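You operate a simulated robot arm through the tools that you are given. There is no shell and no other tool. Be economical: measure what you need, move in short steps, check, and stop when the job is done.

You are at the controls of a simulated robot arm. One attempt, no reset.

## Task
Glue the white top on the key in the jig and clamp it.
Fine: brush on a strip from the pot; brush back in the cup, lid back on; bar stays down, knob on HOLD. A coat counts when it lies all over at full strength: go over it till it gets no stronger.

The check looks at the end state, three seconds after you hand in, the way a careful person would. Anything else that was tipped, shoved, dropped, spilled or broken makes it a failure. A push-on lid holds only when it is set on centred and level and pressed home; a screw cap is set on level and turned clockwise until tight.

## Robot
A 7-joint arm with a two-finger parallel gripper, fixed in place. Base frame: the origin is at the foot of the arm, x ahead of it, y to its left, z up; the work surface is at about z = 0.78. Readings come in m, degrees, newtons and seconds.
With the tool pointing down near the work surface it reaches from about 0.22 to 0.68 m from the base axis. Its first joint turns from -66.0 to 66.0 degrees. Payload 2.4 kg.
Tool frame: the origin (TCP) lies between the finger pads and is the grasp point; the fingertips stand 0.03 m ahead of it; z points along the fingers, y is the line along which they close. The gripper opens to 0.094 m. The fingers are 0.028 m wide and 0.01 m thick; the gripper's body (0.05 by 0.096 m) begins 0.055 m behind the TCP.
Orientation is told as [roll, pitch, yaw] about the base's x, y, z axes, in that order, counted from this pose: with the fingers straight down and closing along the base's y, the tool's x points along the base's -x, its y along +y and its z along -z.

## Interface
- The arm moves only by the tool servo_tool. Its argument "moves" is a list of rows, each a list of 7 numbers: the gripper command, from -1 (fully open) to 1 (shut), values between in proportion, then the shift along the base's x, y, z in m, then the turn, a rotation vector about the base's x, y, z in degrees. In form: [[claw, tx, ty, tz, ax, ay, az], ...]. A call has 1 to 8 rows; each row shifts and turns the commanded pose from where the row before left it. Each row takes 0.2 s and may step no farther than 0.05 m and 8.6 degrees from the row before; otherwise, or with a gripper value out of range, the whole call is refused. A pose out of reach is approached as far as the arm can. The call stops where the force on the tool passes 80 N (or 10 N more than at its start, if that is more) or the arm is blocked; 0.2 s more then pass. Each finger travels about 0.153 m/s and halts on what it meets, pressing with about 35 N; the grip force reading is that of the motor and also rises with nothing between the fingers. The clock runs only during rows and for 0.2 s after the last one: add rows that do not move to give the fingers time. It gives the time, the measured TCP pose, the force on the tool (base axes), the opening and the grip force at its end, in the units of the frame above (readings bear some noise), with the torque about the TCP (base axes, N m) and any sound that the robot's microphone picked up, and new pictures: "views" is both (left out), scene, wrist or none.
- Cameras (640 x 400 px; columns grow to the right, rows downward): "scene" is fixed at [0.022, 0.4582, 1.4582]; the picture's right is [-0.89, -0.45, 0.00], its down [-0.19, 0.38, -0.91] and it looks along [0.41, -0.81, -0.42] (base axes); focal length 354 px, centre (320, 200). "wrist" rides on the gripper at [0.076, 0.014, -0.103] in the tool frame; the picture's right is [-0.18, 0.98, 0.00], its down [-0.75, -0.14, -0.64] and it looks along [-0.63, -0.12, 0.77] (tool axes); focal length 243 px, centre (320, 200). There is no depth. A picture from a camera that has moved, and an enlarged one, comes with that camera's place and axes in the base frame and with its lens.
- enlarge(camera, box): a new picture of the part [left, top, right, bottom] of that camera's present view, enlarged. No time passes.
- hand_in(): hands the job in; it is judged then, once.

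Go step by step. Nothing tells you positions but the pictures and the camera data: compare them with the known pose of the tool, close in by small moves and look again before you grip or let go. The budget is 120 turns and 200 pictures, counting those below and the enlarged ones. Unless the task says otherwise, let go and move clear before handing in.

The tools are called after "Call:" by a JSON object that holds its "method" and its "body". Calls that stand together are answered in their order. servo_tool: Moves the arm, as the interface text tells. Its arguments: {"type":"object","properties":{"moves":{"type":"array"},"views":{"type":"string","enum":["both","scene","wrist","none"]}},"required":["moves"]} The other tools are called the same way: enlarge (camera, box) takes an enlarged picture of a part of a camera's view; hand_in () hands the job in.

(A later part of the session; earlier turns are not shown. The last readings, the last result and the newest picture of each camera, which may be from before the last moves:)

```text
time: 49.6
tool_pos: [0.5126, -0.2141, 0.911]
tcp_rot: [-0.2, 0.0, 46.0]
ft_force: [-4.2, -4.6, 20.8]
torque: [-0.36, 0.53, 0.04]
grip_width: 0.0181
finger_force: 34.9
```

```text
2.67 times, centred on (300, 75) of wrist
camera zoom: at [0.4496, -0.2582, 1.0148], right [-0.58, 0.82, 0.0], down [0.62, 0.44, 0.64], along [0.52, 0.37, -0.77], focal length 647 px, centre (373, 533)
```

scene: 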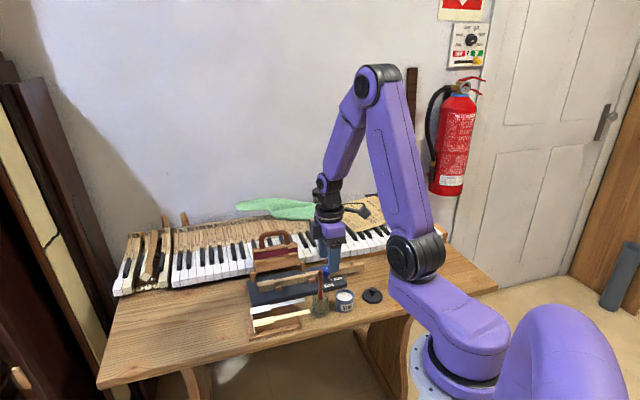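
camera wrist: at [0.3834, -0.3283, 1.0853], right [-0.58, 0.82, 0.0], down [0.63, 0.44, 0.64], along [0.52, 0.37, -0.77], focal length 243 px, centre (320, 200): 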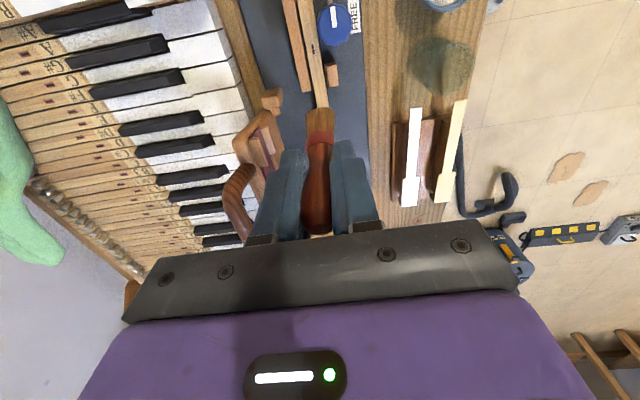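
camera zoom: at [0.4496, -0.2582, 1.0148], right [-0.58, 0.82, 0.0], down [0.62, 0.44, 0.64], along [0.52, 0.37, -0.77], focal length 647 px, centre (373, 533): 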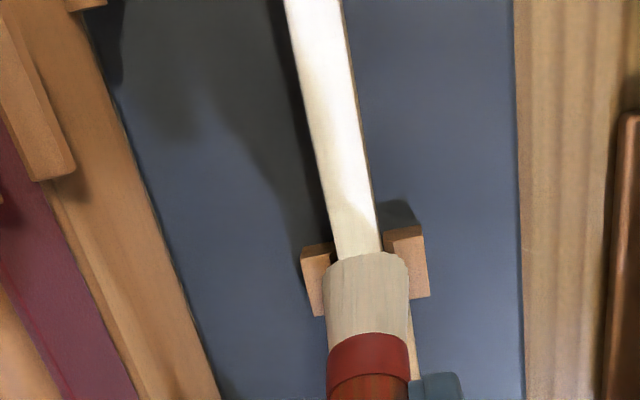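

Tail is white to its end. I go on to the front end with slightly less pressure, then lift off to inspect.

Call:
{"method": "servo_tool", "body": {"moves": [[1, 0.012, 0.0126, 0.0005, 0, 0, 0], [1, 0.012, 0.0126, 0, 0, 0, 0], [1, 0.012, 0.0126, 0, 0, 0, 0], [1, 0.002, 0.002, 0, 0, 0, 0], [1, -0.004, -0.004, 0, 0, 0, 0], [1, 0, 0, 0.03, 0, 0, 0], [1, 0.025, 0.02, 0.02, 0, 0, 0], [1, 0, 0, 0, 0, 0, 0]], "views": "none"}}

Call:
{"method": "enlarge", "body": {"camera": "scene", "box": [250, 240, 330, 300]}}

Call:
{"method": "enlarge", "body": {"camera": "wrist", "box": [220, 0, 380, 180]}}

```text
time: 51.4
tool_pos: [0.5712, -0.1626, 0.9622]
tcp_rot: [0.0, 0.0, 46.0]
ft_force: [0.2, 0.4, 0.4]
torque: [0.02, 0.0, -0.02]
grip_width: 0.0178
finger_force: 35.2
```

```text
6.67 times, centred on (290, 270) of scene
camera zoom: at [0.022, 0.4582, 1.4582], right [-0.89, -0.45, 0.0], down [-0.19, 0.38, -0.91], along [0.41, -0.81, -0.42], focal length 2358 px, centre (520, -267)
```

zoom: 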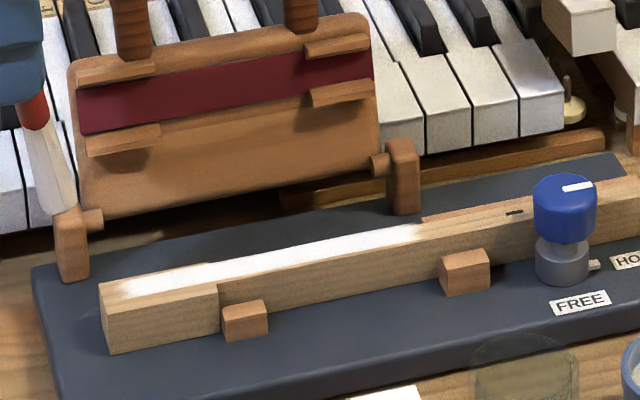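

```text
2.22 times, centred on (300, 90) of wrist
camera zoom: at [0.5081, -0.2068, 1.0656], right [-0.58, 0.82, 0.0], down [0.63, 0.44, 0.64], along [0.52, 0.37, -0.77], focal length 539 px, centre (364, 444)
```

zoom: 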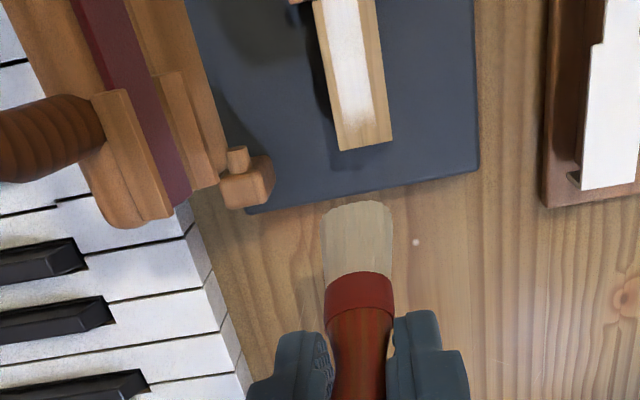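

Call:
{"method": "enlarge", "body": {"camera": "scene", "box": [258, 262, 290, 290]}}

Call:
{"method": "enlarge", "body": {"camera": "scene", "box": [285, 255, 320, 285]}}

```text
14.29 times, centred on (274, 276) of scene
camera zoom: at [0.022, 0.4582, 1.4582], right [-0.89, -0.45, 0.0], down [-0.19, 0.38, -0.91], along [0.41, -0.81, -0.42], focal length 5052 px, centre (977, -886)
```

zoom: 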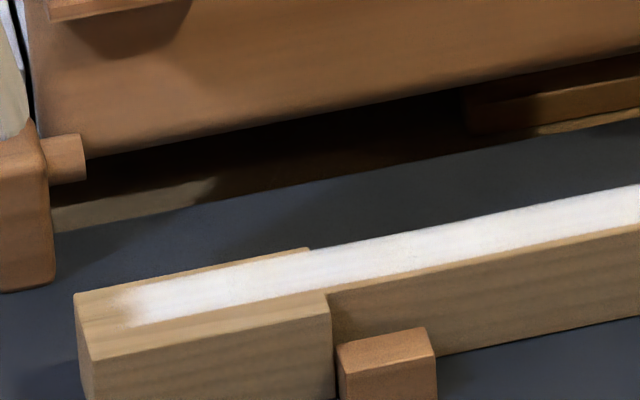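

```text
13.33 times, centred on (302, 270) of scene
camera zoom: at [0.022, 0.4582, 1.4582], right [-0.89, -0.45, 0.0], down [-0.19, 0.38, -0.91], along [0.41, -0.81, -0.42], focal length 4715 px, centre (553, -733)
```

zoom: 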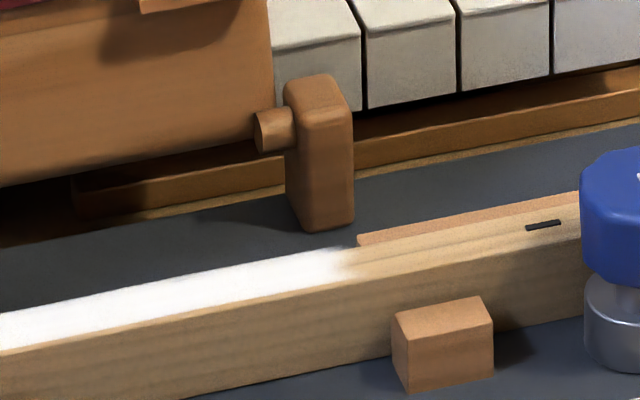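

Coat is solid on the tail, a bit thinner on the head. I'll reload the brush once more for another full pass; first travel back along the key and over to the pot.

Call:
{"method": "servo_tool", "body": {"moves": [[1, -0.025, -0.025, 0.025, 0, 0, 0], [1, -0.033, -0.035, 0, 0, 0, 0], [1, -0.033, -0.035, 0, 0, 0, 0], [1, -0.04, -0.006, 0, 0, 0, 0], [1, -0.04, 0.007, 0, 0, 0, 0], [1, -0.041, 0.0075, 0, 0, 0, 0], [1, -0.0407, 0.0071, 0, 0, 0, 0], [1, 0, 0, -0.03, 0, 0, 0]], "views": "none"}}

Call:
{"method": "enlarge", "body": {"camera": "scene", "box": [300, 240, 380, 320]}}

Call:
{"method": "enlarge", "body": {"camera": "wrist", "box": [260, 40, 400, 180]}}

```text
time: 53.2
tool_pos: [0.3172, -0.2384, 0.9566]
tcp_rot: [-0.1, 0.1, 46.0]
ft_force: [-0.1, 0.0, -0.8]
torque: [0.0, -0.02, -0.01]
grip_width: 0.0178
finger_force: 35.0
```

```text
5.00 times, centred on (340, 280) of scene
camera zoom: at [0.022, 0.4582, 1.4582], right [-0.89, -0.45, 0.0], down [-0.19, 0.38, -0.91], along [0.41, -0.81, -0.42], focal length 1768 px, centre (220, -200)
```

zoom: 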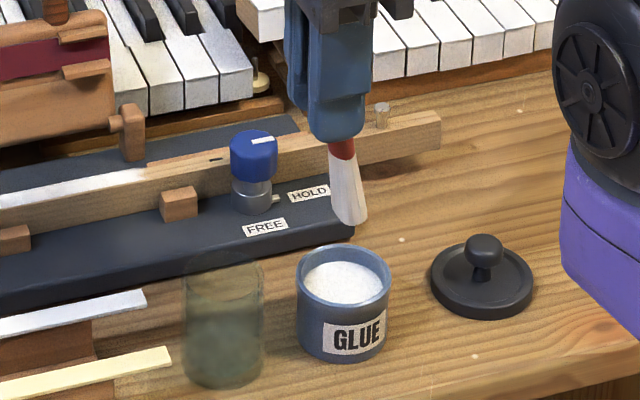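

```text
2.86 times, centred on (330, 110) of wrist
camera zoom: at [0.2537, -0.2828, 1.0601], right [-0.58, 0.82, 0.0], down [0.63, 0.44, 0.64], along [0.52, 0.37, -0.77], focal length 693 px, centre (291, 457)
```

zoom: 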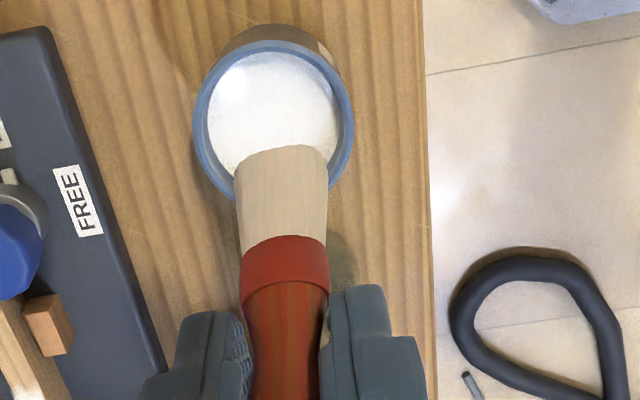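

Nearly aligned; small correction and dip again.

Call:
{"method": "servo_tool", "body": {"moves": [[1, 0.0036, -0.0006, -0.015, 0, 0, 0], [1, 0, 0, -0.02, 0, 0, 0], [1, 0, 0, -0.015, 0, 0, 0], [1, 0, 0, -0.008, 0, 0, 0], [1, 0, 0, 0, 0, 0, 0]], "views": "none"}}

Call:
{"method": "enlarge", "body": {"camera": "scene", "box": [300, 240, 380, 320]}}

```text
time: 54.4
tool_pos: [0.3228, -0.2398, 0.8986]
tcp_rot: [0.0, 0.0, 46.1]
ft_force: [-0.3, -1.0, 0.6]
torque: [0.0, 0.02, 0.02]
grip_width: 0.0182
finger_force: 34.8
```

```text
5.00 times, centred on (340, 280) of scene
camera zoom: at [0.022, 0.4582, 1.4582], right [-0.89, -0.45, 0.0], down [-0.19, 0.38, -0.91], along [0.41, -0.81, -0.42], focal length 1768 px, centre (220, -200)
```

zoom: 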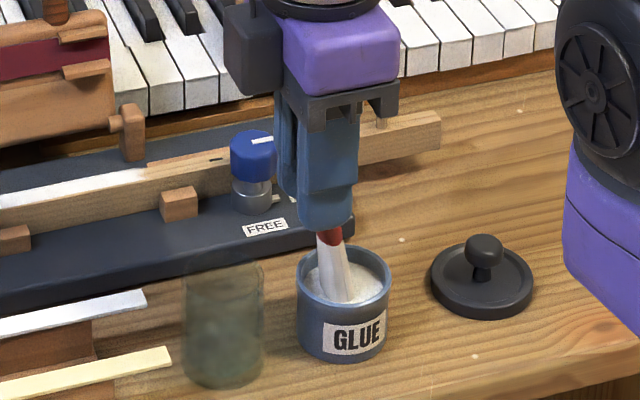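

Call:
{"method": "servo_tool", "body": {"moves": [[1, 0, 0, -0.005, 0, 0, 0], [1, 0, 0, -0.004, 0, 0, 0], [1, 0, 0, 0, 0, 0, 0]], "views": "none"}}

Call:
{"method": "enlarge", "body": {"camera": "scene", "box": [300, 240, 380, 320]}}

```text
time: 55.2
tool_pos: [0.322, -0.2381, 0.8895]
tcp_rot: [0.0, 0.0, 46.0]
ft_force: [-2.8, 3.6, 28.0]
torque: [0.15, 0.5, -0.1]
grip_width: 0.0196
finger_force: 35.1
```

```text
5.00 times, centred on (340, 280) of scene
camera zoom: at [0.0216, 0.4585, 1.4581], right [-0.89, -0.45, 0.0], down [-0.19, 0.38, -0.91], along [0.41, -0.81, -0.42], focal length 1768 px, centre (220, -200)
```

zoom: 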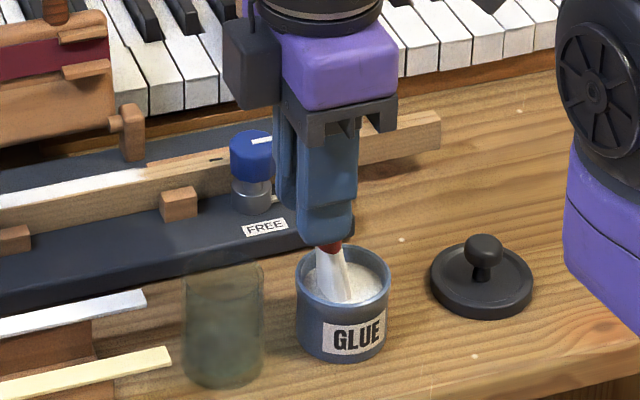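

Floor contact; brush reloaded. Raise, drain and return above the key tail.

Call:
{"method": "servo_tool", "body": {"moves": [[1, 0, 0, 0.015, 0, 0, 0], [1, 0, 0, 0.015, 0, 0, 0], [1, 0, 0, 0, 0, 0, 0], [1, 0, 0, 0.045, 0, 0, 0], [1, 0.045, -0.012, 0.01, 0, 0, 0], [1, 0.046, -0.012, 0, 0, 0, 0], [1, 0.045, -0.012, 0, 0, 0, 0], [1, 0, 0, 0, 0, 0, 0]], "views": "none"}}

Call:
{"method": "enlarge", "body": {"camera": "scene", "box": [250, 210, 350, 300]}}

Call:
{"method": "enlarge", "body": {"camera": "wrist", "box": [220, 0, 400, 220]}}

```text
time: 57.0
tool_pos: [0.4581, -0.2735, 0.9755]
tcp_rot: [0.0, 0.0, 46.1]
ft_force: [-0.1, -0.1, -0.1]
torque: [0.01, -0.01, 0.0]
grip_width: 0.0198
finger_force: 34.9
```

```text
4.44 times, centred on (300, 255) of scene
camera zoom: at [0.022, 0.4582, 1.4582], right [-0.89, -0.45, 0.0], down [-0.19, 0.38, -0.91], along [0.41, -0.81, -0.42], focal length 1572 px, centre (409, -44)
```

zoom: 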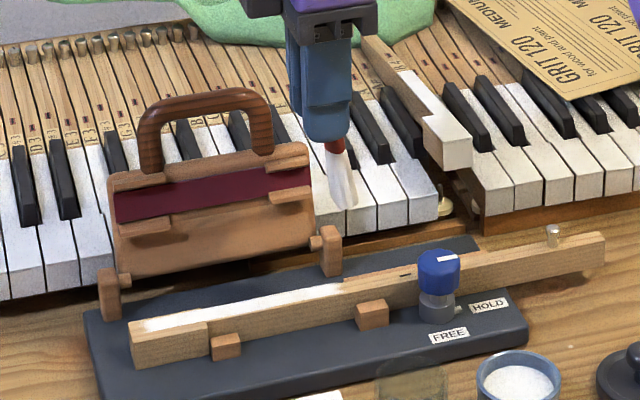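

```text
1.82 times, centred on (310, 110) of wrist
camera zoom: at [0.3954, -0.3186, 1.0786], right [-0.58, 0.82, 0.0], down [0.63, 0.44, 0.64], along [0.52, 0.37, -0.77], focal length 441 px, centre (338, 364)
```

zoom: 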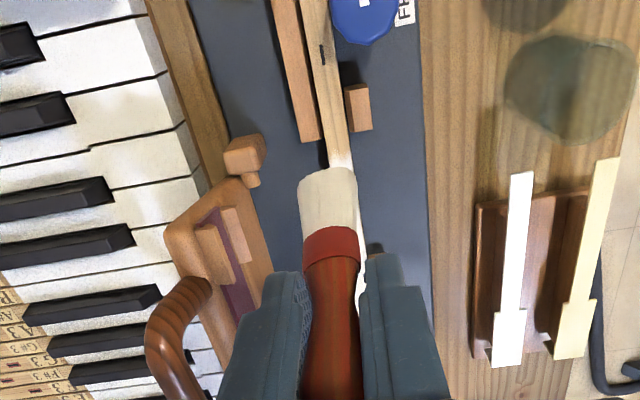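

Tip sits over the tail end. Lower to contact and stroke to the front.

Call:
{"method": "servo_tool", "body": {"moves": [[1, -0.002, 0.002, -0.04, 0, 0, 0], [1, 0, 0, -0.02, 0, 0, 0], [1, 0, 0, -0.003, 0, 0, 0], [1, 0, 0, 0, 0, 0, 0]], "views": "none"}}

Call:
{"method": "enlarge", "body": {"camera": "scene", "box": [250, 240, 330, 300]}}

```text
time: 58.0
tool_pos: [0.4563, -0.2748, 0.9112]
tcp_rot: [0.1, 0.0, 46.0]
ft_force: [0.8, 0.5, -1.3]
torque: [-0.01, 0.01, 0.04]
grip_width: 0.0201
finger_force: 34.5
```

```text
6.67 times, centred on (290, 270) of scene
camera zoom: at [0.022, 0.4582, 1.4582], right [-0.89, -0.45, 0.0], down [-0.19, 0.38, -0.91], along [0.41, -0.81, -0.42], focal length 2358 px, centre (520, -267)
```

zoom: 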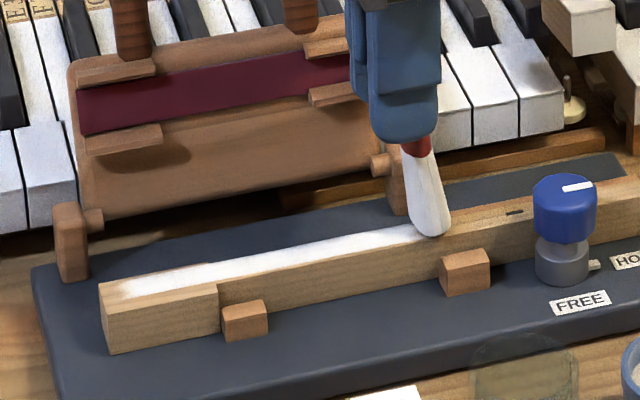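

Call:
{"method": "servo_tool", "body": {"moves": [[1, 0, 0, -0.002, 0, 0, 0], [1, 0.0138, 0.0145, -0.0005, 0, 0, 0], [1, 0.0138, 0.0145, 0, 0, 0, 0], [1, 0.0138, 0.0145, 0, 0, 0, 0], [1, 0.0138, 0.0145, 0, 0, 0, 0], [1, 0.0138, 0.0145, 0, 0, 0, 0], [1, 0.0138, 0.0145, 0, 0, 0, 0]], "views": "none"}}

Call:
{"method": "enlarge", "body": {"camera": "scene", "box": [250, 240, 330, 300]}}

Call:
{"method": "enlarge", "body": {"camera": "wrist", "box": [240, 0, 380, 160]}}

```text
time: 59.6
tool_pos: [0.5394, -0.187, 0.9118]
tcp_rot: [0.0, 0.0, 46.0]
ft_force: [0.3, 0.0, -0.6]
torque: [0.03, 0.0, -0.03]
grip_width: 0.0198
finger_force: 35.1
```

```text
6.67 times, centred on (290, 270) of scene
camera zoom: at [0.022, 0.4582, 1.4582], right [-0.89, -0.45, 0.0], down [-0.19, 0.38, -0.91], along [0.41, -0.81, -0.42], focal length 2358 px, centre (520, -267)
```

zoom: 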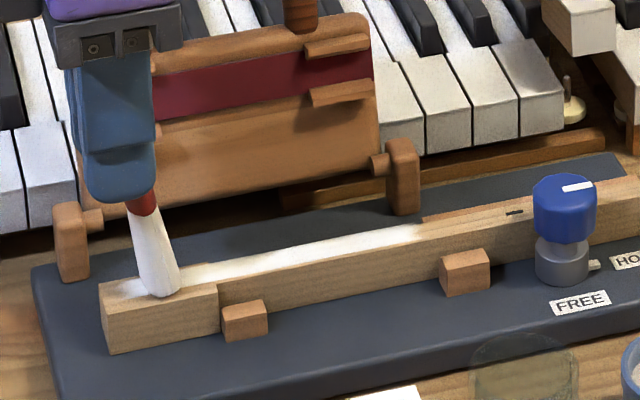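

```text
2.50 times, centred on (310, 80) of wrist
camera zoom: at [0.4763, -0.2313, 1.0143], right [-0.58, 0.82, 0.0], down [0.63, 0.44, 0.64], along [0.52, 0.37, -0.77], focal length 606 px, centre (345, 500)
```

zoom: 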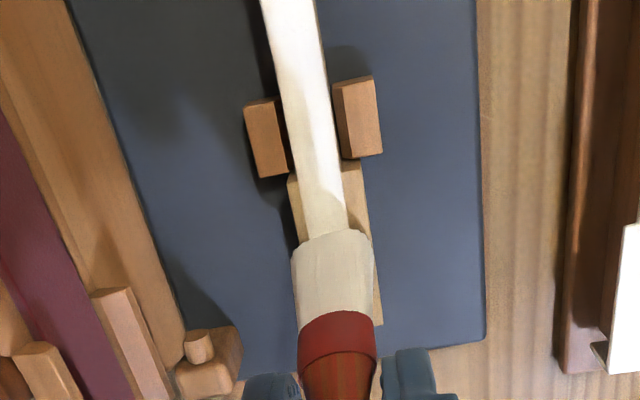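

Still light contact. I press 2 mm lower and work the head: forward to the front edge, then back and forth.

Call:
{"method": "servo_tool", "body": {"moves": [[1, 0.003, 0.003, -0.002, 0, 0, 0], [1, 0.009, 0.0095, -0.0005, 0, 0, 0], [1, 0.006, 0.0065, 0, 0, 0, 0], [1, -0.012, -0.0125, 0, 0, 0, 0], [1, -0.012, -0.0125, 0, 0, 0, 0], [1, 0.012, 0.0125, 0, 0, 0, 0], [1, 0.012, 0.0125, 0, 0, 0, 0]], "views": "none"}}

Call:
{"method": "servo_tool", "body": {"moves": [[1, -0.0138, -0.0145, 0, 0, 0, 0], [1, -0.0138, -0.0145, 0, 0, 0, 0], [1, -0.0138, -0.0145, 0, 0, 0, 0], [1, -0.0138, -0.0145, 0, 0, 0, 0], [1, -0.0138, -0.0145, 0, 0, 0, 0], [1, -0.0138, -0.0145, 0, 0, 0, 0], [1, -0.0138, -0.0145, 0, 0, 0, 0]], "views": "none"}}

Call:
{"method": "enlarge", "body": {"camera": "scene", "box": [250, 240, 330, 300]}}

```text
time: 61.2
tool_pos: [0.5568, -0.1671, 0.9073]
tcp_rot: [-0.1, 0.0, 45.9]
ft_force: [0.2, -0.3, 4.2]
torque: [-0.08, 0.09, 0.0]
grip_width: 0.0196
finger_force: 35.0
```

```text
time: 62.8
tool_pos: [0.4604, -0.2694, 0.9092]
tcp_rot: [0.0, -0.1, 46.0]
ft_force: [1.6, 0.8, 5.6]
torque: [0.06, -0.15, 0.02]
grip_width: 0.02
finger_force: 34.9
```

```text
6.67 times, centred on (290, 270) of scene
camera zoom: at [0.0219, 0.4583, 1.4582], right [-0.89, -0.45, 0.0], down [-0.19, 0.38, -0.91], along [0.41, -0.81, -0.42], focal length 2358 px, centre (520, -267)
```

zoom: 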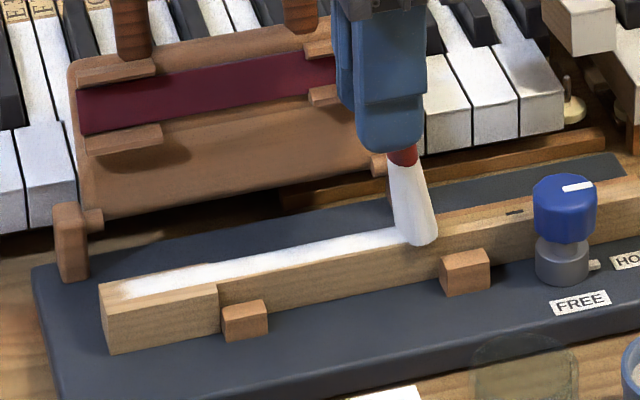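

Another full forward pass, with the tail end included, then lift to compare.

Call:
{"method": "servo_tool", "body": {"moves": [[1, -0.0055, -0.006, 0, 0, 0, 0], [1, 0.0138, 0.0145, 0, 0, 0, 0], [1, 0.0138, 0.0145, 0, 0, 0, 0], [1, 0.0138, 0.0145, 0, 0, 0, 0], [1, 0.0138, 0.0145, 0, 0, 0, 0], [1, 0.0138, 0.0145, 0, 0, 0, 0], [1, 0.0138, 0.0145, 0, 0, 0, 0], [1, 0.0138, 0.0145, 0, 0, 0, 0]], "views": "none"}}

Call:
{"method": "servo_tool", "body": {"moves": [[1, 0.004, 0.004, 0, 0, 0, 0], [1, -0.012, -0.012, 0, 0, 0, 0], [1, -0.012, -0.012, 0, 0, 0, 0], [1, 0, 0, 0.03, 0, 0, 0], [1, -0.03, -0.032, 0.02, 0, 0, 0], [1, -0.03, -0.032, 0.015, 0, 0, 0], [1, -0.025, -0.025, 0.01, 0, 0, 0]], "views": "none"}}

Call:
{"method": "enlarge", "body": {"camera": "scene", "box": [258, 262, 290, 290]}}

Call:
{"method": "enlarge", "body": {"camera": "scene", "box": [250, 220, 350, 300]}}

```text
time: 64.6
tool_pos: [0.552, -0.1722, 0.9087]
tcp_rot: [0.0, 0.0, 46.0]
ft_force: [0.3, -1.3, 3.5]
torque: [-0.05, 0.01, 0.01]
grip_width: 0.0197
finger_force: 35.0
```

```text
time: 66.2
tool_pos: [0.4444, -0.2829, 0.9842]
tcp_rot: [0.0, 0.0, 45.9]
ft_force: [-0.2, -0.1, -0.8]
torque: [-0.01, 0.02, 0.02]
grip_width: 0.0201
finger_force: 34.9
```

```text
14.29 times, centred on (274, 276) of scene
camera zoom: at [0.022, 0.4582, 1.4582], right [-0.89, -0.45, 0.0], down [-0.19, 0.38, -0.91], along [0.41, -0.81, -0.42], focal length 5052 px, centre (977, -886)
```

zoom: 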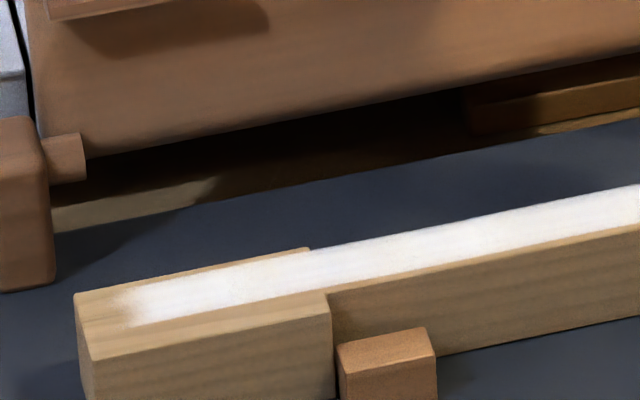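

```text
5.00 times, centred on (300, 260) of scene
camera zoom: at [0.022, 0.4582, 1.4582], right [-0.89, -0.45, 0.0], down [-0.19, 0.38, -0.91], along [0.41, -0.81, -0.42], focal length 1768 px, centre (420, -100)
```

zoom: 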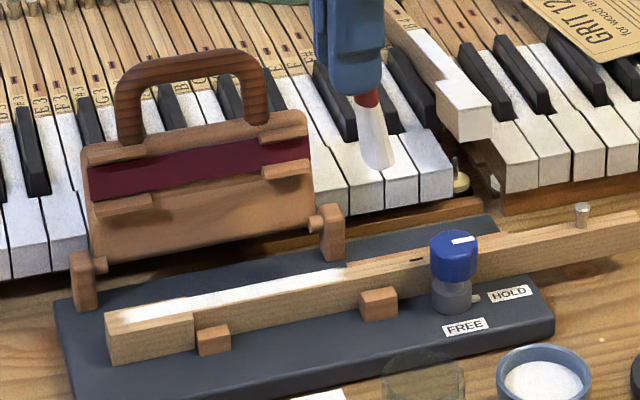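

The coat is unchanged by the extra passes, so it's at full strength. Now take the brush to the cup and check alignment above it.

Call:
{"method": "servo_tool", "body": {"moves": [[1, -0.027, 0.03, 0, 0, 0, 0], [1, -0.027, 0.03, 0, 0, 0, 0], [1, -0.028, 0.03, 0, 0, 0, 0], [1, 0, 0, 0, 0, 0, 0]], "views": "none"}}

Call:
{"method": "enlarge", "body": {"camera": "scene", "box": [290, 240, 370, 320]}}

Call:
{"method": "enlarge", "body": {"camera": "wrist", "box": [240, 20, 400, 200]}}

```text
time: 67.2
tool_pos: [0.3635, -0.1905, 0.9844]
tcp_rot: [-0.1, -0.1, 45.9]
ft_force: [-0.1, -0.6, -1.0]
torque: [0.0, -0.01, 0.0]
grip_width: 0.0196
finger_force: 34.5
```

```text
5.00 times, centred on (330, 280) of scene
camera zoom: at [0.022, 0.4582, 1.4582], right [-0.89, -0.45, 0.0], down [-0.19, 0.38, -0.91], along [0.41, -0.81, -0.42], focal length 1768 px, centre (270, -200)
```

zoom: 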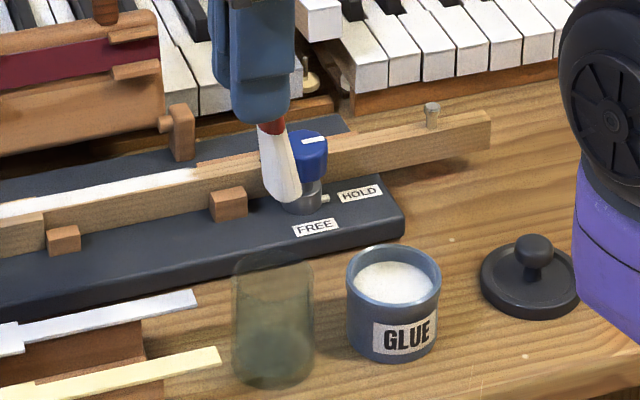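

```text
2.22 times, centred on (320, 110) of wrist
camera zoom: at [0.3011, -0.2359, 1.0862], right [-0.58, 0.81, 0.0], down [0.62, 0.44, 0.64], along [0.52, 0.37, -0.77], focal length 539 px, centre (320, 400)
```

zoom: 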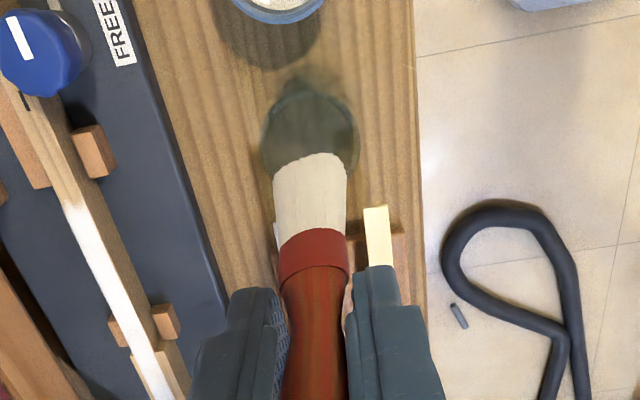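

Tip is measured at [0.3475, -0.2065], cup centre ≈ [0.3555, -0.2025]. A 2 mm shift, then lower into the cup.

Call:
{"method": "servo_tool", "body": {"moves": [[1, 0.0025, 0.001, -0.03, 0, 0, 0], [1, 0, 0, -0.025, 0, 0, 0], [1, 0, 0, -0.02, 0, 0, 0], [1, 0, 0, -0.015, 0, 0, 0], [1, 0, 0, 0, 0, 0, 0]], "views": "none"}}

Call:
{"method": "enlarge", "body": {"camera": "scene", "box": [290, 240, 370, 320]}}

Call:
{"method": "enlarge", "body": {"camera": "wrist", "box": [240, 20, 400, 200]}}

```text
time: 68.4
tool_pos: [0.3675, -0.1926, 0.8924]
tcp_rot: [0.0, 0.0, 46.0]
ft_force: [0.0, 0.8, -1.0]
torque: [-0.02, 0.01, 0.0]
grip_width: 0.0199
finger_force: 34.7
```

```text
5.00 times, centred on (330, 280) of scene
camera zoom: at [0.022, 0.4582, 1.4582], right [-0.89, -0.45, 0.0], down [-0.19, 0.38, -0.91], along [0.41, -0.81, -0.42], focal length 1768 px, centre (270, -200)
```

zoom: 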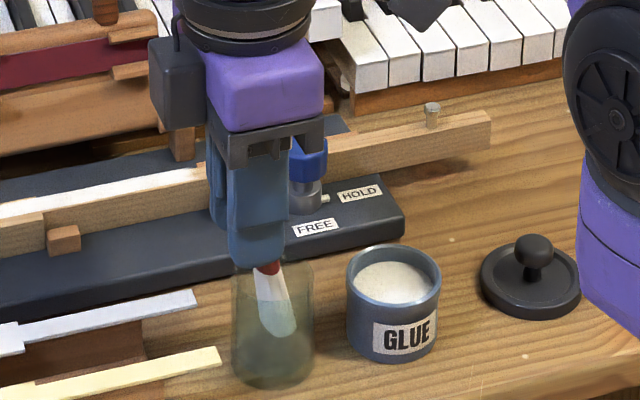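

```text
2.22 times, centred on (320, 110) of wrist
camera zoom: at [0.3042, -0.2369, 0.9962], right [-0.58, 0.82, 0.0], down [0.62, 0.44, 0.64], along [0.52, 0.37, -0.77], focal length 539 px, centre (320, 400)
```

zoom: 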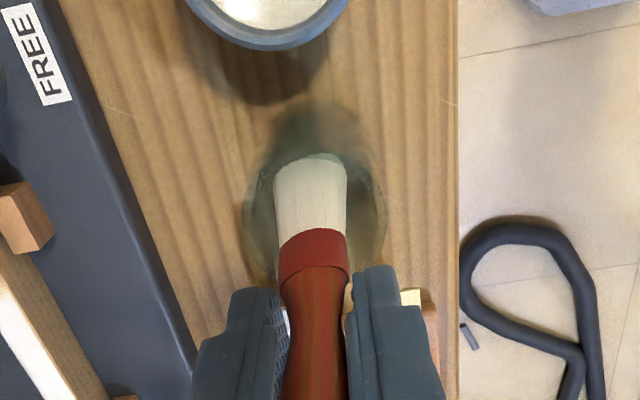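

Inside the cup. Lower about 12 mm more, keeping the fingertips above the rim.

Call:
{"method": "servo_tool", "body": {"moves": [[1, 0, 0, -0.006, 0, 0, 0], [1, 0, 0, -0.005, 0, 0, 0], [1, 0, 0, 0, 0, 0, 0]], "views": "none"}}

Call:
{"method": "enlarge", "body": {"camera": "scene", "box": [300, 260, 350, 320]}}

```text
time: 69.2
tool_pos: [0.3679, -0.1926, 0.881]
tcp_rot: [0.1, 0.1, 46.0]
ft_force: [0.4, -0.4, 0.7]
torque: [0.0, -0.01, 0.0]
grip_width: 0.0197
finger_force: 35.1
```

```text
6.67 times, centred on (325, 290) of scene
camera zoom: at [0.022, 0.4582, 1.4582], right [-0.89, -0.45, 0.0], down [-0.19, 0.38, -0.91], along [0.41, -0.81, -0.42], focal length 2358 px, centre (287, -400)
```

zoom: 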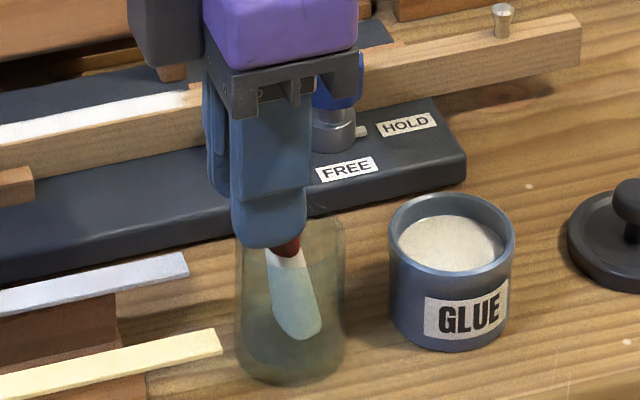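

Call:
{"method": "servo_tool", "body": {"moves": [[1, 0, 0, -0.003, 0, 0, 0], [1, 0, 0, -0.002, 0, 0, 0], [1, 0, 0, 0, 0, 0, 0]], "views": "none"}}

Call:
{"method": "enlarge", "body": {"camera": "scene", "box": [300, 260, 350, 320]}}

Call:
{"method": "enlarge", "body": {"camera": "wrist", "box": [260, 40, 380, 200]}}

```text
time: 70.0
tool_pos: [0.3678, -0.1924, 0.8757]
tcp_rot: [0.0, 0.1, 46.0]
ft_force: [-0.2, 0.8, 1.6]
torque: [0.01, -0.01, 0.0]
grip_width: 0.0196
finger_force: 34.9
```

```text
6.67 times, centred on (325, 290) of scene
camera zoom: at [0.022, 0.4583, 1.4582], right [-0.89, -0.45, 0.0], down [-0.19, 0.38, -0.91], along [0.41, -0.81, -0.42], focal length 2358 px, centre (287, -400)
```

zoom: 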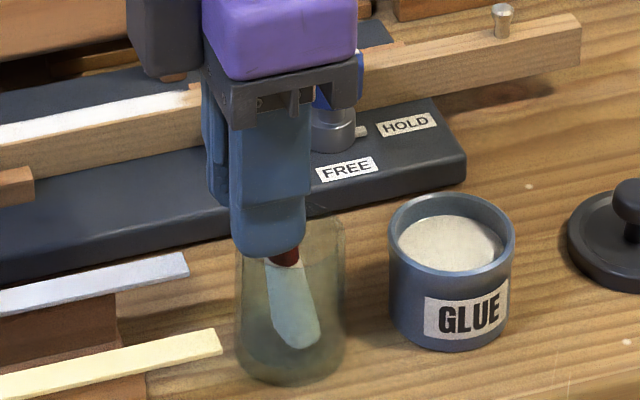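

```text
2.50 times, centred on (320, 120) of wrist
camera zoom: at [0.3044, -0.2367, 0.98], right [-0.58, 0.82, 0.0], down [0.62, 0.44, 0.64], along [0.52, 0.37, -0.77], focal length 606 px, centre (320, 400)
```

zoom: 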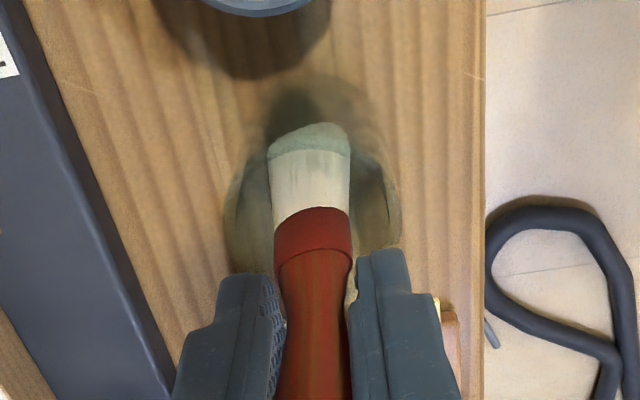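

Brush is basically at the cup floor. I raise 3 mm for rim clearance, open the fingers and look.

Call:
{"method": "servo_tool", "body": {"moves": [[1, 0, 0, 0.003, 0, 0, 0], [0.2, 0, 0, 0, 0, 0, 0], [0.2, 0, 0, 0, 0, 0, 0]], "views": "none"}}

Call:
{"method": "enlarge", "body": {"camera": "scene", "box": [300, 250, 360, 320]}}

Call:
{"method": "enlarge", "body": {"camera": "wrist", "box": [260, 40, 380, 200]}}

```text
time: 70.8
tool_pos: [0.3667, -0.1914, 0.8797]
tcp_rot: [-0.1, -0.1, 46.0]
ft_force: [-0.1, 0.7, -0.1]
torque: [0.01, 0.02, 0.0]
grip_width: 0.0374
finger_force: 0.0
```

```text
5.71 times, centred on (330, 285) of scene
camera zoom: at [0.022, 0.4582, 1.4582], right [-0.89, -0.45, 0.0], down [-0.19, 0.38, -0.91], along [0.41, -0.81, -0.42], focal length 2021 px, centre (263, -286)
```

zoom: 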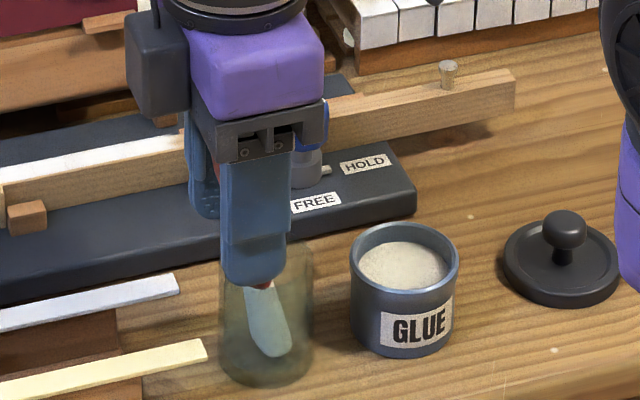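

```text
2.50 times, centred on (320, 120) of wrist
camera zoom: at [0.3042, -0.2366, 0.983], right [-0.58, 0.82, 0.0], down [0.63, 0.44, 0.64], along [0.52, 0.37, -0.77], focal length 606 px, centre (320, 400)
```

zoom: 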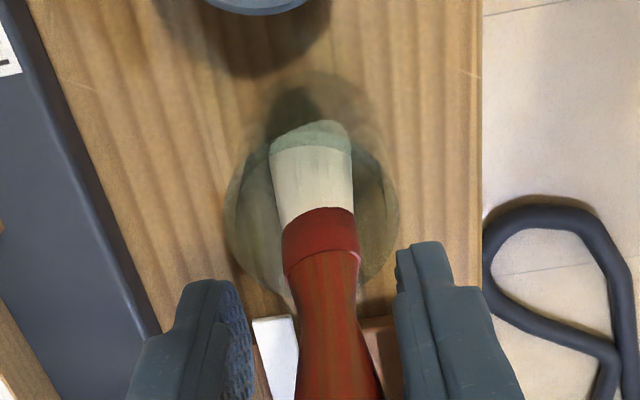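

Released and resting in the cup. Lift straight up.

Call:
{"method": "servo_tool", "body": {"moves": [[0.1, 0, 0, 0.03, 0, 0, 0], [0.1, 0, 0, 0.04, 0, 0, 0], [0.1, 0, 0, 0.04, 0, 0, 0], [0, 0, 0, 0.03, 0, 0, 0], [0, 0, 0, 0, 0, 0, 0]], "views": "wrist"}}

Call:
{"method": "enlarge", "body": {"camera": "scene", "box": [240, 230, 360, 340]}}

```text
time: 72.0
tool_pos: [0.3673, -0.1914, 1.02]
tcp_rot: [0.0, -0.1, 46.0]
ft_force: [0.2, -0.6, 0.2]
torque: [0.01, 0.0, 0.03]
grip_width: 0.047
finger_force: 0.1
camera wrist: at [0.3044, -0.2359, 1.1236], right [-0.58, 0.82, 0.0], down [0.63, 0.44, 0.64], along [0.52, 0.37, -0.77], focal length 243 px, centre (320, 200)
```

wrist: 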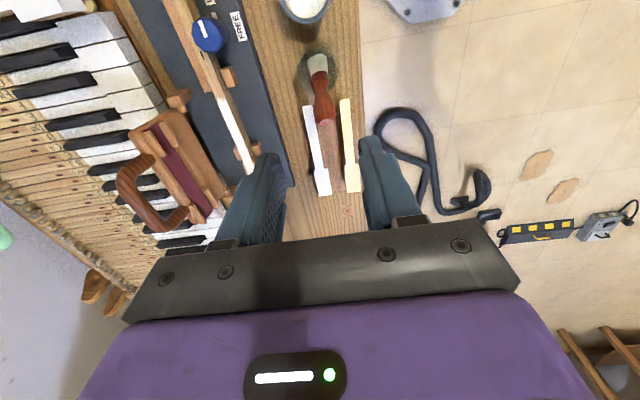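

```text
3.64 times, centred on (300, 285) of scene
camera zoom: at [0.022, 0.4582, 1.4582], right [-0.89, -0.45, 0.0], down [-0.19, 0.38, -0.91], along [0.41, -0.81, -0.42], focal length 1286 px, centre (393, -109)
```

zoom: 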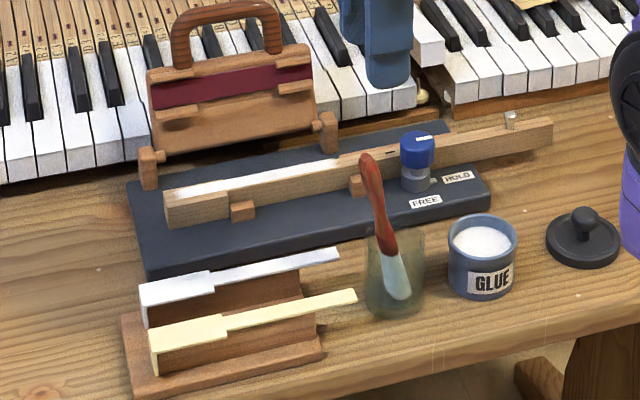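

Brush is safely in the cup. Now the white top: head centre ≈ [0.481, -0.104]. I move above it and look closely.

Call:
{"method": "servo_tool", "body": {"moves": [[0, 0.038, 0.03, 0, 0, 0, 0], [0, 0.038, 0.03, 0, 0, 0, 0], [0, 0.037, 0.027, -0.01, 0, 0, 0], [0, 0, 0, -0.05, 0, 0, 0], [0, 0, 0, -0.03, 0, 0, 0], [0, 0, 0, 0, 0, 0, 0]], "views": "none"}}

Call:
{"method": "enlarge", "body": {"camera": "wrist", "box": [200, 20, 420, 230]}}

Call:
{"method": "enlarge", "body": {"camera": "scene", "box": [240, 270, 310, 340]}}

```text
time: 73.4
tool_pos: [0.478, -0.1039, 0.9287]
tcp_rot: [0.1, 0.0, 46.0]
ft_force: [1.2, 0.3, 0.1]
torque: [0.03, 0.01, 0.0]
grip_width: 0.0469
finger_force: 0.1
```

```text
1.90 times, centred on (310, 125) of wrist
camera zoom: at [0.4156, -0.1489, 1.0324], right [-0.58, 0.82, 0.0], down [0.62, 0.44, 0.64], along [0.52, 0.37, -0.77], focal length 462 px, centre (339, 343)
```

zoom: 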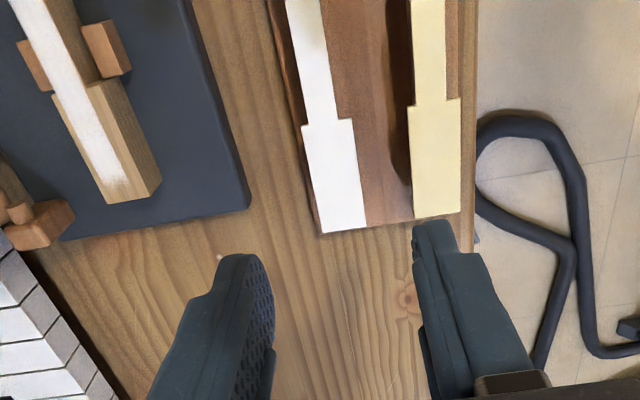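

```text
5.71 times, centred on (275, 305) of scene
camera zoom: at [0.022, 0.4582, 1.4582], right [-0.89, -0.45, 0.0], down [-0.19, 0.38, -0.91], along [0.41, -0.81, -0.42], focal length 2021 px, centre (577, -400)
```

zoom: 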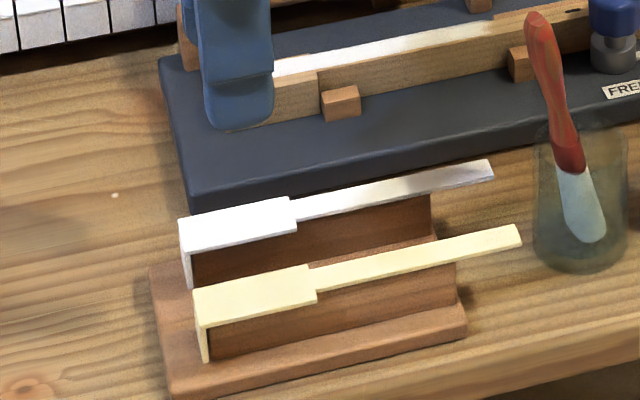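

Call:
{"method": "enlarge", "body": {"camera": "wrist", "box": [195, 20, 285, 130]}}

Call:
{"method": "enlarge", "body": {"camera": "wrist", "box": [320, 20, 430, 150]}}

```text
3.64 times, centred on (240, 75) of wrist
camera zoom: at [0.4156, -0.1489, 1.0324], right [-0.58, 0.82, 0.0], down [0.62, 0.44, 0.64], along [0.52, 0.37, -0.77], focal length 882 px, centre (611, 654)
```

zoom: 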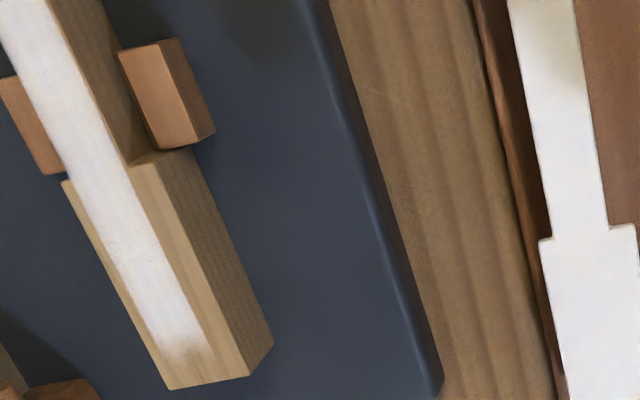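

```text
3.08 times, centred on (375, 85) of wrist
camera zoom: at [0.4156, -0.1489, 1.0324], right [-0.58, 0.82, 0.0], down [0.62, 0.44, 0.64], along [0.52, 0.37, -0.77], focal length 746 px, centre (151, 554)
```

zoom: 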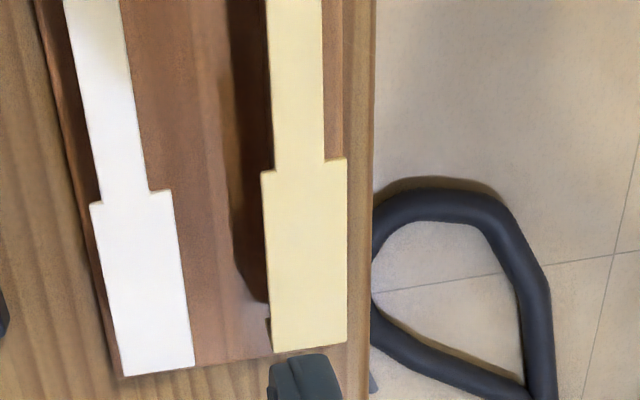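

The plate (22.4 mm) is slightly wider than the key head (~20.5 mm), and all lie near yaw 46. I descend over the head with a 34 mm opening.

Call:
{"method": "servo_tool", "body": {"moves": [[0.28, 0.0045, 0.0003, -0.02, 0, 0, 0], [0.28, 0, 0, -0.025, 0, 0, 0], [0.28, 0, 0, -0.02, 0, 0, 0], [0.28, 0, 0, 0, 0, 0, 0]], "views": "none"}}

Call:
{"method": "enlarge", "body": {"camera": "wrist", "box": [240, 80, 400, 240]}}

Call:
{"method": "enlarge", "body": {"camera": "scene", "box": [240, 270, 310, 340]}}

```text
time: 74.4
tool_pos: [0.4838, -0.1023, 0.8652]
tcp_rot: [0.0, 0.0, 46.0]
ft_force: [-0.1, 0.5, -0.7]
torque: [0.02, -0.01, -0.03]
grip_width: 0.0337
finger_force: 0.1
```

```text
2.50 times, centred on (320, 160) of wrist
camera zoom: at [0.4207, -0.1473, 0.9675], right [-0.58, 0.82, 0.0], down [0.62, 0.44, 0.64], along [0.52, 0.37, -0.77], focal length 606 px, centre (320, 300)
```

zoom: 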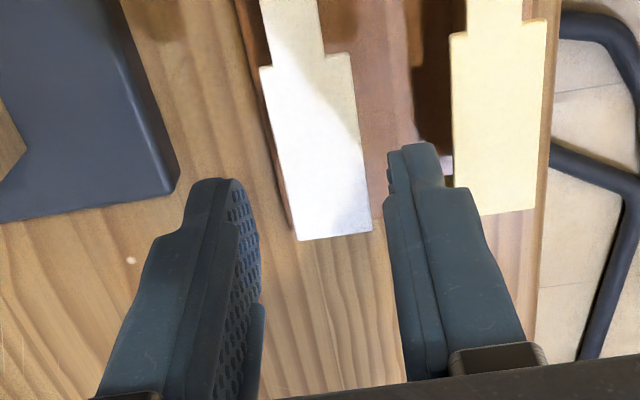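

```text
5.71 times, centred on (275, 305) of scene
camera zoom: at [0.022, 0.4582, 1.4582], right [-0.89, -0.45, 0.0], down [-0.19, 0.38, -0.91], along [0.41, -0.81, -0.42], focal length 2021 px, centre (577, -400)
```

zoom: 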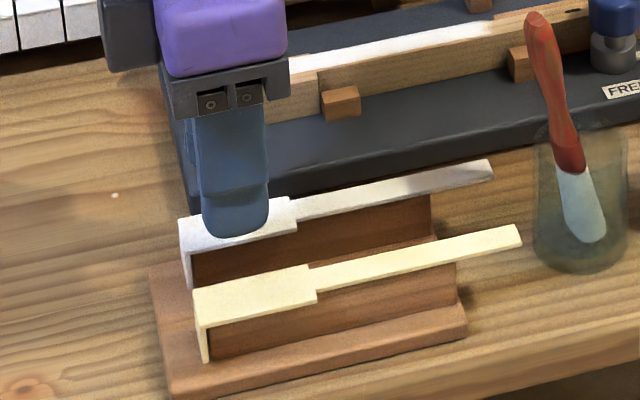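

Lateral alignment is good. Shift 3 mm back and go down to grip height.

Call:
{"method": "servo_tool", "body": {"moves": [[0.28, -0.002, -0.002, -0.012, 0, 0, 0], [0.28, 0, 0, -0.008, 0, 0, 0], [0.28, 0, 0, -0.0025, 0, 0, 0], [0.28, 0, 0, 0, 0, 0, 0]], "views": "none"}}

Call:
{"method": "enlarge", "body": {"camera": "wrist", "box": [240, 80, 400, 240]}}

Call:
{"method": "enlarge", "body": {"camera": "scene", "box": [250, 280, 290, 325]}}

```text
time: 75.4
tool_pos: [0.4836, -0.1056, 0.8423]
tcp_rot: [0.0, 0.1, 46.0]
ft_force: [-1.0, -0.4, -0.1]
torque: [-0.04, 0.01, 0.03]
grip_width: 0.0339
finger_force: 0.0
```

```text
2.50 times, centred on (320, 160) of wrist
camera zoom: at [0.4194, -0.1507, 0.9459], right [-0.58, 0.82, 0.0], down [0.62, 0.44, 0.64], along [0.52, 0.37, -0.77], focal length 606 px, centre (320, 300)
```

zoom: 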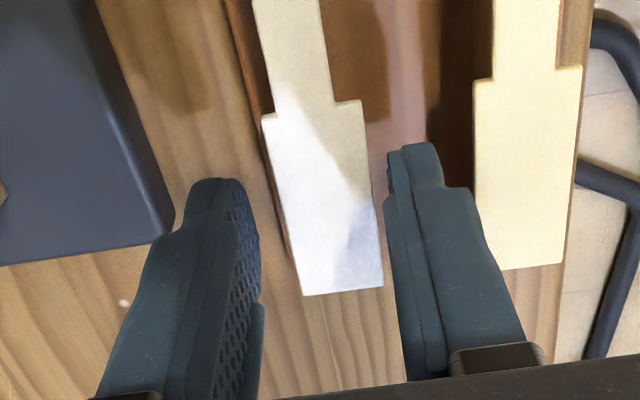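

```text
8.89 times, centred on (270, 302) of scene
camera zoom: at [0.022, 0.4582, 1.4582], right [-0.89, -0.45, 0.0], down [-0.19, 0.38, -0.91], along [0.41, -0.81, -0.42], focal length 3144 px, centre (764, -711)
```

zoom: 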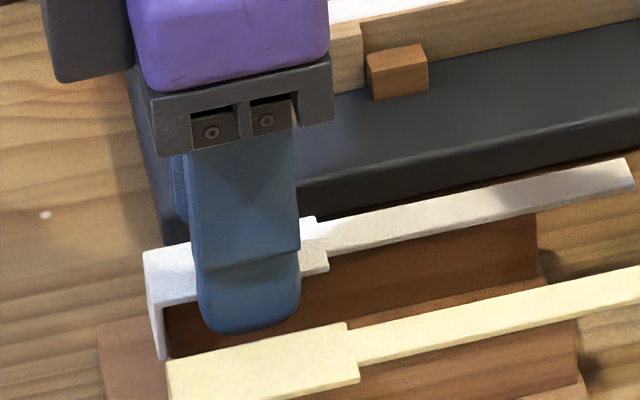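

Fingers straddle the head evenly. Close onto it.

Call:
{"method": "servo_tool", "body": {"moves": [[0.45, 0, 0, 0, 0, 0, 0], [0.6, 0, 0, 0, 0, 0, 0], [0.6, 0, 0, 0, 0, 0, 0]], "views": "none"}}

Call:
{"method": "enlarge", "body": {"camera": "wrist", "box": [240, 80, 400, 240]}}

Call:
{"method": "enlarge", "body": {"camera": "scene", "box": [250, 280, 290, 325]}}

```text
time: 76.2
tool_pos: [0.4831, -0.1063, 0.843]
tcp_rot: [-0.1, 0.0, 46.0]
ft_force: [-0.3, -0.6, 0.6]
torque: [0.0, 0.04, -0.02]
grip_width: 0.0204
finger_force: 34.6
```

```text
2.50 times, centred on (320, 160) of wrist
camera zoom: at [0.4194, -0.1506, 0.9459], right [-0.58, 0.82, 0.0], down [0.62, 0.44, 0.64], along [0.52, 0.37, -0.77], focal length 606 px, centre (320, 300)
```

zoom: 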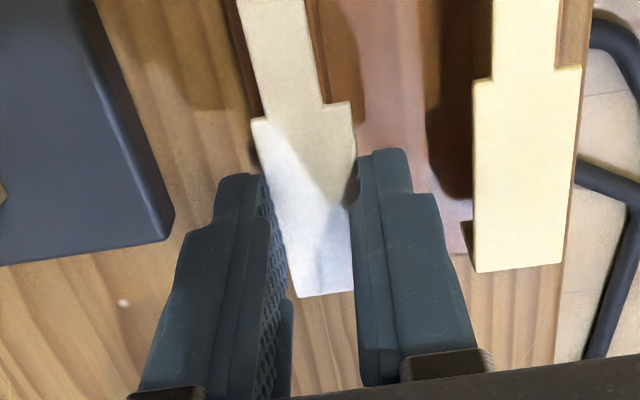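

```text
8.89 times, centred on (270, 302) of scene
camera zoom: at [0.022, 0.4582, 1.4582], right [-0.89, -0.45, 0.0], down [-0.19, 0.38, -0.91], along [0.41, -0.81, -0.42], focal length 3144 px, centre (764, -711)
```

zoom: 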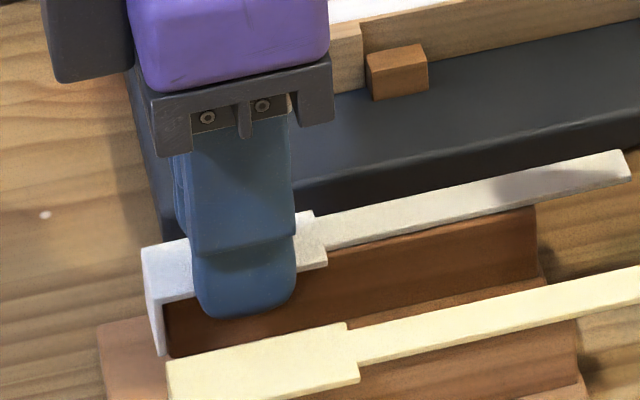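

Gripped (20.4 mm). Lift straight and check attitude.

Call:
{"method": "servo_tool", "body": {"moves": [[0.6, 0, 0, 0.01, 0, 0, 0], [0.6, 0, 0, 0.02, 0, 0, 0], [0.6, 0, 0, 0.03, 0, 0, 0], [0.6, 0, 0, 0.02, 0, 0, 0], [0.6, 0, 0, 0, 0, 0, 0]], "views": "none"}}

Call:
{"method": "enlarge", "body": {"camera": "wrist", "box": [200, 20, 420, 240]}}

Call:
{"method": "enlarge", "body": {"camera": "scene", "box": [240, 250, 310, 335]}}

```text
time: 77.4
tool_pos: [0.483, -0.1062, 0.9216]
tcp_rot: [0.0, 0.0, 46.1]
ft_force: [0.1, -0.4, 0.2]
torque: [-0.01, 0.0, 0.02]
grip_width: 0.0207
finger_force: 35.0
```

```text
1.82 times, centred on (310, 130) of wrist
camera zoom: at [0.4197, -0.1508, 1.0252], right [-0.58, 0.82, 0.0], down [0.63, 0.44, 0.64], along [0.52, 0.37, -0.77], focal length 441 px, centre (338, 327)
```

zoom: 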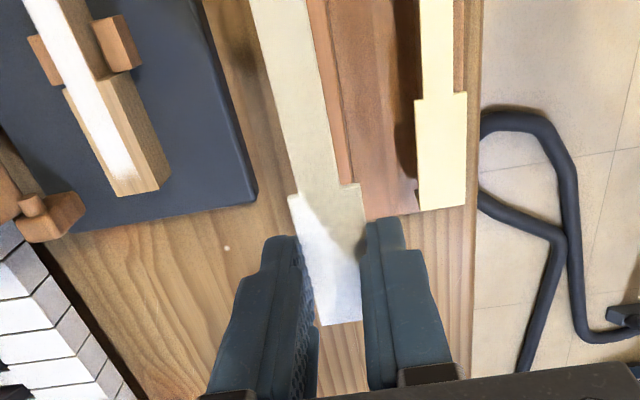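

```text
4.71 times, centred on (275, 292) of scene
camera zoom: at [0.022, 0.4582, 1.4582], right [-0.89, -0.45, 0.0], down [-0.19, 0.38, -0.91], along [0.41, -0.81, -0.42], focal length 1664 px, centre (532, -235)
```

zoom: 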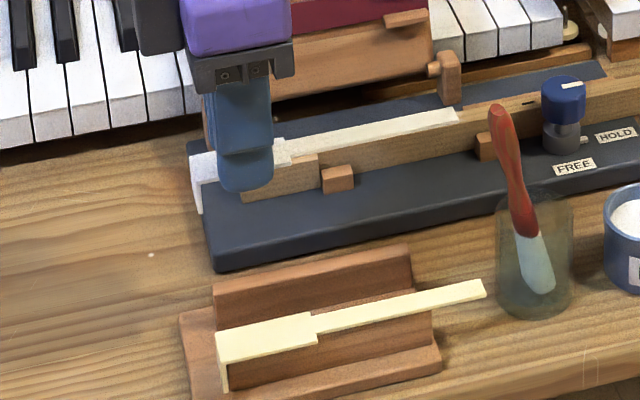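

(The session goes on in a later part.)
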